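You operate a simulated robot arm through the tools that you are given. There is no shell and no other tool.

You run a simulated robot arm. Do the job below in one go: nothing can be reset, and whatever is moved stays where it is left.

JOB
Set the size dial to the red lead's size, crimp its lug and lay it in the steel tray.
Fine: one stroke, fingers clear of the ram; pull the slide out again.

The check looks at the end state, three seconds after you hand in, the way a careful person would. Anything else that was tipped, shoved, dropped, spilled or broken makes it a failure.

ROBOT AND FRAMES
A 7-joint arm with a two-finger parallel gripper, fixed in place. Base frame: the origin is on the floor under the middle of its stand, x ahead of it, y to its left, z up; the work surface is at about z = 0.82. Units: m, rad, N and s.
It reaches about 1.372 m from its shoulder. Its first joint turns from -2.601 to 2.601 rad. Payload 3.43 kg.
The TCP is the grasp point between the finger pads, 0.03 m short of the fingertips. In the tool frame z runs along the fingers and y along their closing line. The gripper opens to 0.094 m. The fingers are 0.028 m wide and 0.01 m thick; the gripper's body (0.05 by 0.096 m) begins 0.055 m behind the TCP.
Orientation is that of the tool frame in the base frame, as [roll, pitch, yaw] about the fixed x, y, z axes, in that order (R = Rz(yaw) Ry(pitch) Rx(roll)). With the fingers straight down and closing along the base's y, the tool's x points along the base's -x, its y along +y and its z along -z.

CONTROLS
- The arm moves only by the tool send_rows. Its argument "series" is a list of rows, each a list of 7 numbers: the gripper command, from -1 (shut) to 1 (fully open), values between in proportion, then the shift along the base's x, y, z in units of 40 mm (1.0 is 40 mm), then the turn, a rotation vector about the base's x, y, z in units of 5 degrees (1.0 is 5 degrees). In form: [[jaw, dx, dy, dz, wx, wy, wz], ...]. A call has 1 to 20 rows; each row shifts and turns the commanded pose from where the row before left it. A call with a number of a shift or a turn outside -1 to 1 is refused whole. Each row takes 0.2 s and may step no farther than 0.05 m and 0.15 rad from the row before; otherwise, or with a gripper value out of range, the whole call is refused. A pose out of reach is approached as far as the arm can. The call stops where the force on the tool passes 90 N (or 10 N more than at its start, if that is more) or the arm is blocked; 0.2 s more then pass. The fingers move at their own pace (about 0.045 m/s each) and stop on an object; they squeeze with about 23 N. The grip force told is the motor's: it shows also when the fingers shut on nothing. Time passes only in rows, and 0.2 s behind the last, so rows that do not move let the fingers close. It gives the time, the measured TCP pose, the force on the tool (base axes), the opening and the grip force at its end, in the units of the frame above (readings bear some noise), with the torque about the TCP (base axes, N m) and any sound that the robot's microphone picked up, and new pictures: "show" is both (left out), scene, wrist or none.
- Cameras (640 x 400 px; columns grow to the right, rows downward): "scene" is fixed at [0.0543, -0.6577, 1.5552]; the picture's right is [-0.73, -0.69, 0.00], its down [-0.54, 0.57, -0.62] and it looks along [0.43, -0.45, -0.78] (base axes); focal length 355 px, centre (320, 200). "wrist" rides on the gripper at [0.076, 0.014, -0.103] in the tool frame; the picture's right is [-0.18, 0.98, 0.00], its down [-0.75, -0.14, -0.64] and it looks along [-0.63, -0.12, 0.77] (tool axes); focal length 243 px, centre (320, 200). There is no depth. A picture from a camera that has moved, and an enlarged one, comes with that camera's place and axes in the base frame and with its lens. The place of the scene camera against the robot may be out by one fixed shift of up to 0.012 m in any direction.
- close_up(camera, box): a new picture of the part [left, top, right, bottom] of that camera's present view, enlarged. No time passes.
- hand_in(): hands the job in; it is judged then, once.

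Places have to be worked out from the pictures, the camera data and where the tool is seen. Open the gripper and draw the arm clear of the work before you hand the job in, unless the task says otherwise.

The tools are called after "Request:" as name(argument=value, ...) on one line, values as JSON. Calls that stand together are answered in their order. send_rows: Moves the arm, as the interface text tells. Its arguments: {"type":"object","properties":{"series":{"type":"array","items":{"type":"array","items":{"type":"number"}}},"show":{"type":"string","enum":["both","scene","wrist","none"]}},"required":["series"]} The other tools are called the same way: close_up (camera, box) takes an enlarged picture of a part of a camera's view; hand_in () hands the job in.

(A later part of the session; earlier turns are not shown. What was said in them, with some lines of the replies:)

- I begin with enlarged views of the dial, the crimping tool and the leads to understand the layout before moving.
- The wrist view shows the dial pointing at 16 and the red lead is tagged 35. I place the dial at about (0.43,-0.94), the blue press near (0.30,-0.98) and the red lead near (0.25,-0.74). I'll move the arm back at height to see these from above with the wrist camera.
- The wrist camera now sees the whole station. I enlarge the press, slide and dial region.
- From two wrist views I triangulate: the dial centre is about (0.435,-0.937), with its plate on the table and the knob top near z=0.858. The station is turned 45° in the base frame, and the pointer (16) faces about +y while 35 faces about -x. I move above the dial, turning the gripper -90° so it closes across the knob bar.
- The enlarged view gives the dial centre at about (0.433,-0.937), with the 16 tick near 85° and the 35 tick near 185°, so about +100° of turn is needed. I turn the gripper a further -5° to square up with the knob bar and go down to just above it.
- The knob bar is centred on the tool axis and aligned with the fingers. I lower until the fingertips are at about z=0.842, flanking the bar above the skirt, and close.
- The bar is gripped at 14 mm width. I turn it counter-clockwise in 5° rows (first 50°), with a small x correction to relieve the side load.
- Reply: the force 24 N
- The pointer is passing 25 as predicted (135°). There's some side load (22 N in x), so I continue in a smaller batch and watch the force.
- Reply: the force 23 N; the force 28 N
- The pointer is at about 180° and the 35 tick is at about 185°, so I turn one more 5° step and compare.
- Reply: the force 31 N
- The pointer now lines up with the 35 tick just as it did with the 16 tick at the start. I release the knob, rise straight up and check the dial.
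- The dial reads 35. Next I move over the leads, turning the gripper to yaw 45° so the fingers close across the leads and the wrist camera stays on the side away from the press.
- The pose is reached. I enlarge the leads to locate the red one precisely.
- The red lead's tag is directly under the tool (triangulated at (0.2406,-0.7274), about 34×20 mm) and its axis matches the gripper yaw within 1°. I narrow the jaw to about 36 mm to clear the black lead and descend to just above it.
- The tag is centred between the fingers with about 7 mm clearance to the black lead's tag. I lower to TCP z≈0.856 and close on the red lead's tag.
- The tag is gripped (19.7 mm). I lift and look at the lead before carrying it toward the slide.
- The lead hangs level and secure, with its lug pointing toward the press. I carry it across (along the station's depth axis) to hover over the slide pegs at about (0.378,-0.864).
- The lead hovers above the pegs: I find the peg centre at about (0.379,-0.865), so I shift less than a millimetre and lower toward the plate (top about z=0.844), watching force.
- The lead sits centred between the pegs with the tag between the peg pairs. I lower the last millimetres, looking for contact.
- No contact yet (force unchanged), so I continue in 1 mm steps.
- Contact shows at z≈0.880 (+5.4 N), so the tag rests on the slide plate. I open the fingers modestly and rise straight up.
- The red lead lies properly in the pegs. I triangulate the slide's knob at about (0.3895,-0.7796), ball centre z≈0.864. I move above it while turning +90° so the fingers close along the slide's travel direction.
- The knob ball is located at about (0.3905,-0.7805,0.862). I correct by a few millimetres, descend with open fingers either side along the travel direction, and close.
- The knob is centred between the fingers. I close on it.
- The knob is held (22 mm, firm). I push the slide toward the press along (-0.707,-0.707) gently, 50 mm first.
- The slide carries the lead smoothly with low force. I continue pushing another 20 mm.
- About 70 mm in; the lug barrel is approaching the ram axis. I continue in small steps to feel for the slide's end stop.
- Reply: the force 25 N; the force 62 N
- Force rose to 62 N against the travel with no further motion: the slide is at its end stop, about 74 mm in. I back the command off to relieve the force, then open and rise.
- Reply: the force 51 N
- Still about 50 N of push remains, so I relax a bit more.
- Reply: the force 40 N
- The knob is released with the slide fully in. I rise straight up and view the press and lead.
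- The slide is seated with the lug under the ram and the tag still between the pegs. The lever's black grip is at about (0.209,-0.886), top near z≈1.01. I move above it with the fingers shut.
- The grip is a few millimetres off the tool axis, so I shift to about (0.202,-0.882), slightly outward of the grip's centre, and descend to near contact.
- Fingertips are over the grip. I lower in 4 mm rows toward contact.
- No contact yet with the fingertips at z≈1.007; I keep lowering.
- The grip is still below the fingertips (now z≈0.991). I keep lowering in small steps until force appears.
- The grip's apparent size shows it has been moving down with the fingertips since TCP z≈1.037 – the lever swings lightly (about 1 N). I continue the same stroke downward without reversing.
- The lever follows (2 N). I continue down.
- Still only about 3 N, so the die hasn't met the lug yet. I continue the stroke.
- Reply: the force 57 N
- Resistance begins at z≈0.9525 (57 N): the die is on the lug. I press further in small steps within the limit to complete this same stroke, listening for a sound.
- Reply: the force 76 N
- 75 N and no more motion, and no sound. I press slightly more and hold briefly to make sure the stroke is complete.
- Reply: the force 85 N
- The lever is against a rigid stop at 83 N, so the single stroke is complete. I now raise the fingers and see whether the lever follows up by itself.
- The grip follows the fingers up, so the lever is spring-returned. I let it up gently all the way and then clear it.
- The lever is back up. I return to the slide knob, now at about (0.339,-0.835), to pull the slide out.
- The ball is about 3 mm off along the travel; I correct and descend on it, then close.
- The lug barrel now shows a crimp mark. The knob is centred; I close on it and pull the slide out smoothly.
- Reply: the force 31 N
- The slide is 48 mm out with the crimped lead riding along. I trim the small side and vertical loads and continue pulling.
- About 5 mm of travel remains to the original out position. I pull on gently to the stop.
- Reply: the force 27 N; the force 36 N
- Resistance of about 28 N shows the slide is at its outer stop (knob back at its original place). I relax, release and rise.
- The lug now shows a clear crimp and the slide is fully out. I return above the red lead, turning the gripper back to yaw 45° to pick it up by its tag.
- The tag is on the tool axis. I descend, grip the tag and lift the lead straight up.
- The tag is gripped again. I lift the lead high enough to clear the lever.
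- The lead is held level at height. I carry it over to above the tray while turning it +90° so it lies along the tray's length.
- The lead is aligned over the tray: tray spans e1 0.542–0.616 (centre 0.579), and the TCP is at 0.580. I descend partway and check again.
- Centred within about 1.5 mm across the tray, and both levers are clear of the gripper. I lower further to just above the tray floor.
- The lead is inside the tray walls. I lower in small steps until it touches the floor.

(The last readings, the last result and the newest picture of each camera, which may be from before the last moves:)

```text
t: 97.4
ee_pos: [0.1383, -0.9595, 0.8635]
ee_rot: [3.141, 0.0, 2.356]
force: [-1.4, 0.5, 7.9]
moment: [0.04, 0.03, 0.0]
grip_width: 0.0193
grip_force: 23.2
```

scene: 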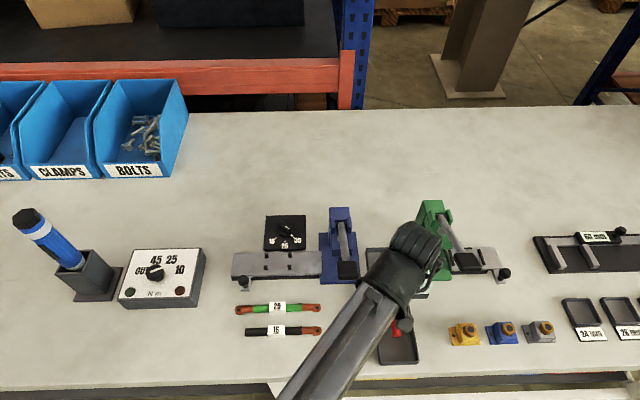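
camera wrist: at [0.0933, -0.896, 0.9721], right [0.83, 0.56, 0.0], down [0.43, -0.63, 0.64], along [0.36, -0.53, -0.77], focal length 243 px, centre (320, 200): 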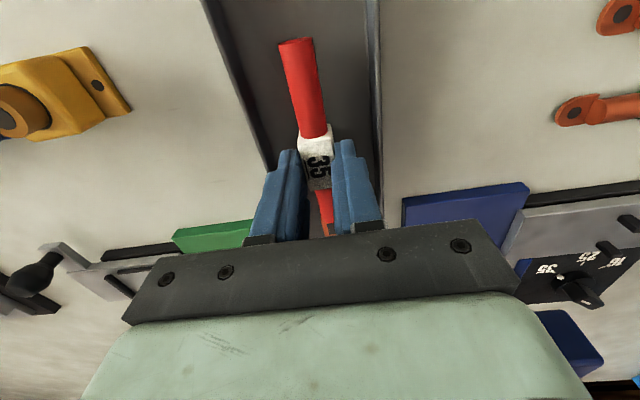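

Contact at 7.9 N: the lead rests on the tray floor. I open just enough to release (staying off the tray walls) and rise straight up.

Request:
send_rows(series=[[-0.3, 0, 0, 0.02, 0, 0, 0], [-0.3, 0, 0, 0, 0, 0, 0], [-0.3, 0, 0, 0, 0, 0, 0], [-0.3, 0, 0, 0.3, 0, 0, 0], [-0.3, 0, 0, 0.5, 0, 0, 0], [-0.3, 0, 0, 0.8, 0, 0, 0], [-0.3, 0, 0, 0.8, 0, 0, 0], [-0.3, 0, 0, 0.8, 0, 0, 0], [-0.3, 0, 0, 0.8, 0, 0, 0], [-0.3, 0, 0, 0.8, 0, 0, 0], [-0.3, 0, 0, 0.8, 0, 0, 0], [-0.3, 0, 0, 0.8, 0, 0, 0], [-0.3, 0, 0, 0, 0, 0, 0]], show="both")

Request:
close_up(camera="wrist", box=[180, 0, 460, 200])

```text
t: 100.2
ee_pos: [0.1388, -0.9584, 1.1201]
ee_rot: [-3.141, 0.0, 2.356]
force: [0.6, 1.0, 0.2]
moment: [0.02, -0.02, 0.0]
grip_width: 0.0326
grip_force: 0.0
camera wrist: at [0.0944, -0.8947, 1.2227], right [0.83, 0.56, 0.0], down [0.43, -0.63, 0.64], along [0.36, -0.53, -0.77], focal length 243 px, centre (320, 200)
```

scene: 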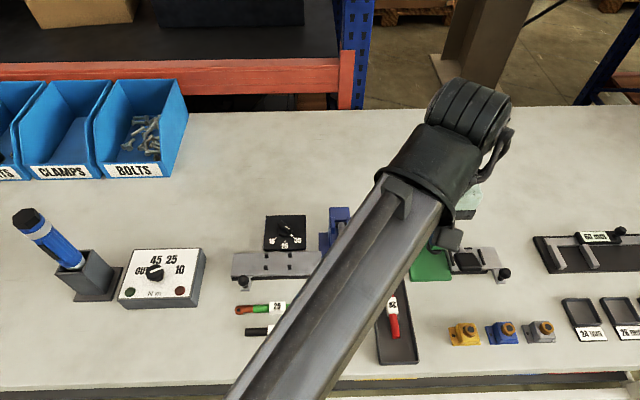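
wrist: 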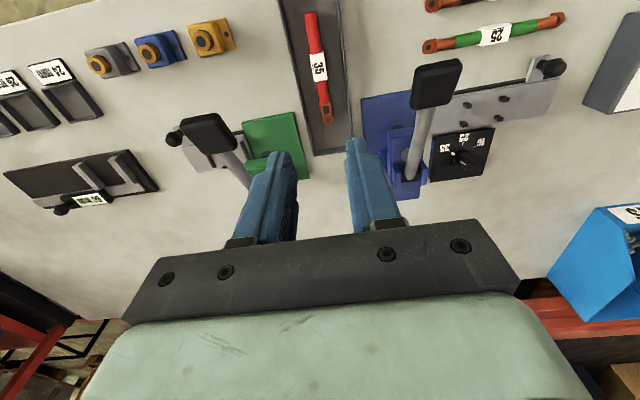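

```text
2.00 times, centred on (320, 100) of wrist
camera zoom: at [0.0944, -0.8947, 1.2227], right [0.83, 0.56, 0.0], down [0.43, -0.63, 0.64], along [0.36, -0.53, -0.77], focal length 485 px, centre (320, 400)
```

zoom: 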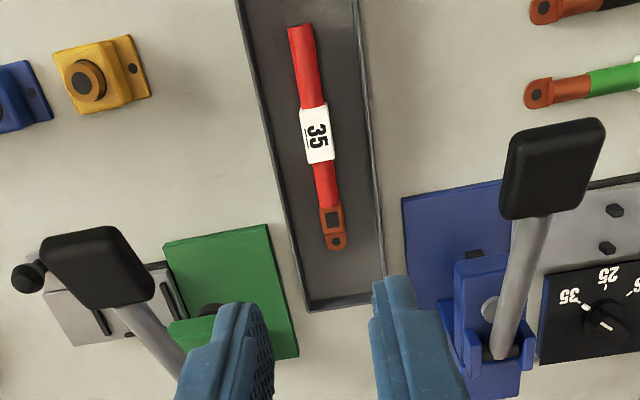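

The crimped red lead lies flat inside the tray. I open the gripper fully, rise and draw the arm back to near its starting place, then check the whole scene.

Request:
send_rows(series=[[1, 0, 0, 0.8, 0, 0, 0], [1, 0, 0, 0.8, 0, 0, 0], [1, 0.8, 0.2, 0.4, 0, 0, 0], [1, 0.8, 0.2, 0, 0, 0, 0], [1, 0.8, 0.2, 0, 0, 0, 0], [1, 0.8, 0.2, 0, 0, 0, 0], [1, 0.8, 0.2, 0, 0, 0, 0], [1, 0.8, 0.2, 0, 0, 0, 0], [1, 0.8, 0.2, 0, 0, 0, 0], [1, 0.8, 0.2, 0, 0, 0, 0], [1, 0.8, 0.2, 0, 0, 0, 0], [1, 0.8, 0.2, 0, 0, 0, 0], [1, 0, 0, 0, 0, 0, 0]], show="both")

Request:
close_up(camera="scene", box=[220, 190, 440, 380])

Request:
close_up(camera="scene", box=[350, 240, 440, 370])

```text
t: 103.0
ee_pos: [0.4594, -0.8789, 1.202]
ee_rot: [3.141, 0.0, 2.357]
force: [-0.5, 0.2, -0.5]
moment: [-0.02, 0.0, -0.01]
grip_width: 0.0938
grip_force: 0.0
camera wrist: at [0.414, -0.8149, 1.3037], right [0.83, 0.56, 0.0], down [0.43, -0.63, 0.64], along [0.36, -0.53, -0.77], focal length 243 px, centre (320, 200)
```

scene: 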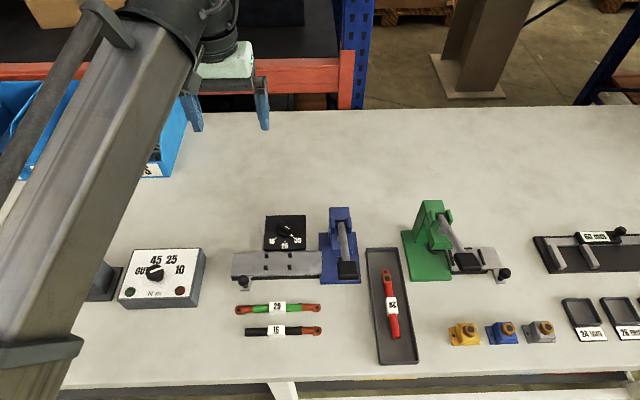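
wrist: 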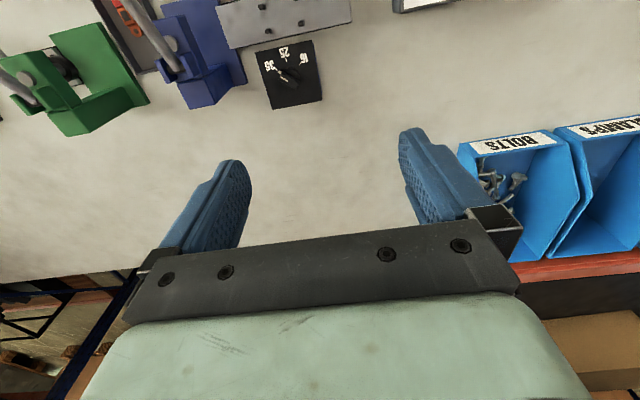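

```text
2.11 times, centred on (330, 285) of scene
camera zoom: at [0.0543, -0.6577, 1.5552], right [-0.73, -0.69, 0.0], down [-0.54, 0.57, -0.62], along [0.43, -0.45, -0.78], focal length 748 px, centre (299, 21)
```

zoom: 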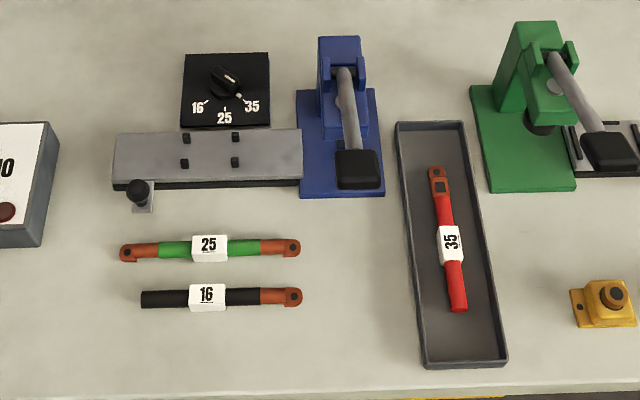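

```text
3.08 times, centred on (395, 305) of scene
camera zoom: at [0.0543, -0.6577, 1.5552], right [-0.73, -0.69, 0.0], down [-0.54, 0.57, -0.62], along [0.43, -0.45, -0.78], focal length 1093 px, centre (89, -123)
```

zoom: 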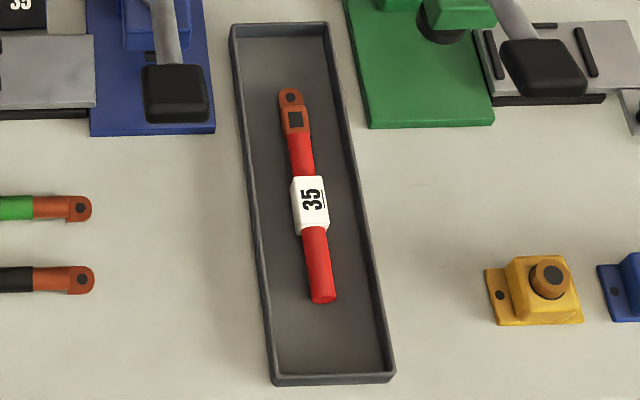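

The dial reads 35, the slide is back out, the lever is up, and the crimped red lead lies in the steel tray. The other leads and fixtures are where they started and the arm is clear with the gripper open, so I hand in.

Request:
hand_in()

```text
The job is handed in.
```

I set the size dial to 35, crimped the red lead's lug with one lever stroke, and laid the lead in the steel tray. The job is handed in; the check's verdict has not come back.

- **Dial:** it reads 35, the size on the red lead's tag.
- **Crimp:** the lever went down once, to a rigid stop at about 83 N, and came back up by itself. The fingers stayed on the lever grip, clear of the ram. The lug now shows a flattened crimp mark; the microphone picked up no sound during the stroke.
- **Slide:** it is pulled out again to its outer stop, where it was at the start.
- **Lead:** it lies flat inside the tray, along its length.

In the last pictures the other leads and fixtures look undisturbed. The gripper is open and the arm is clear, near its starting place.
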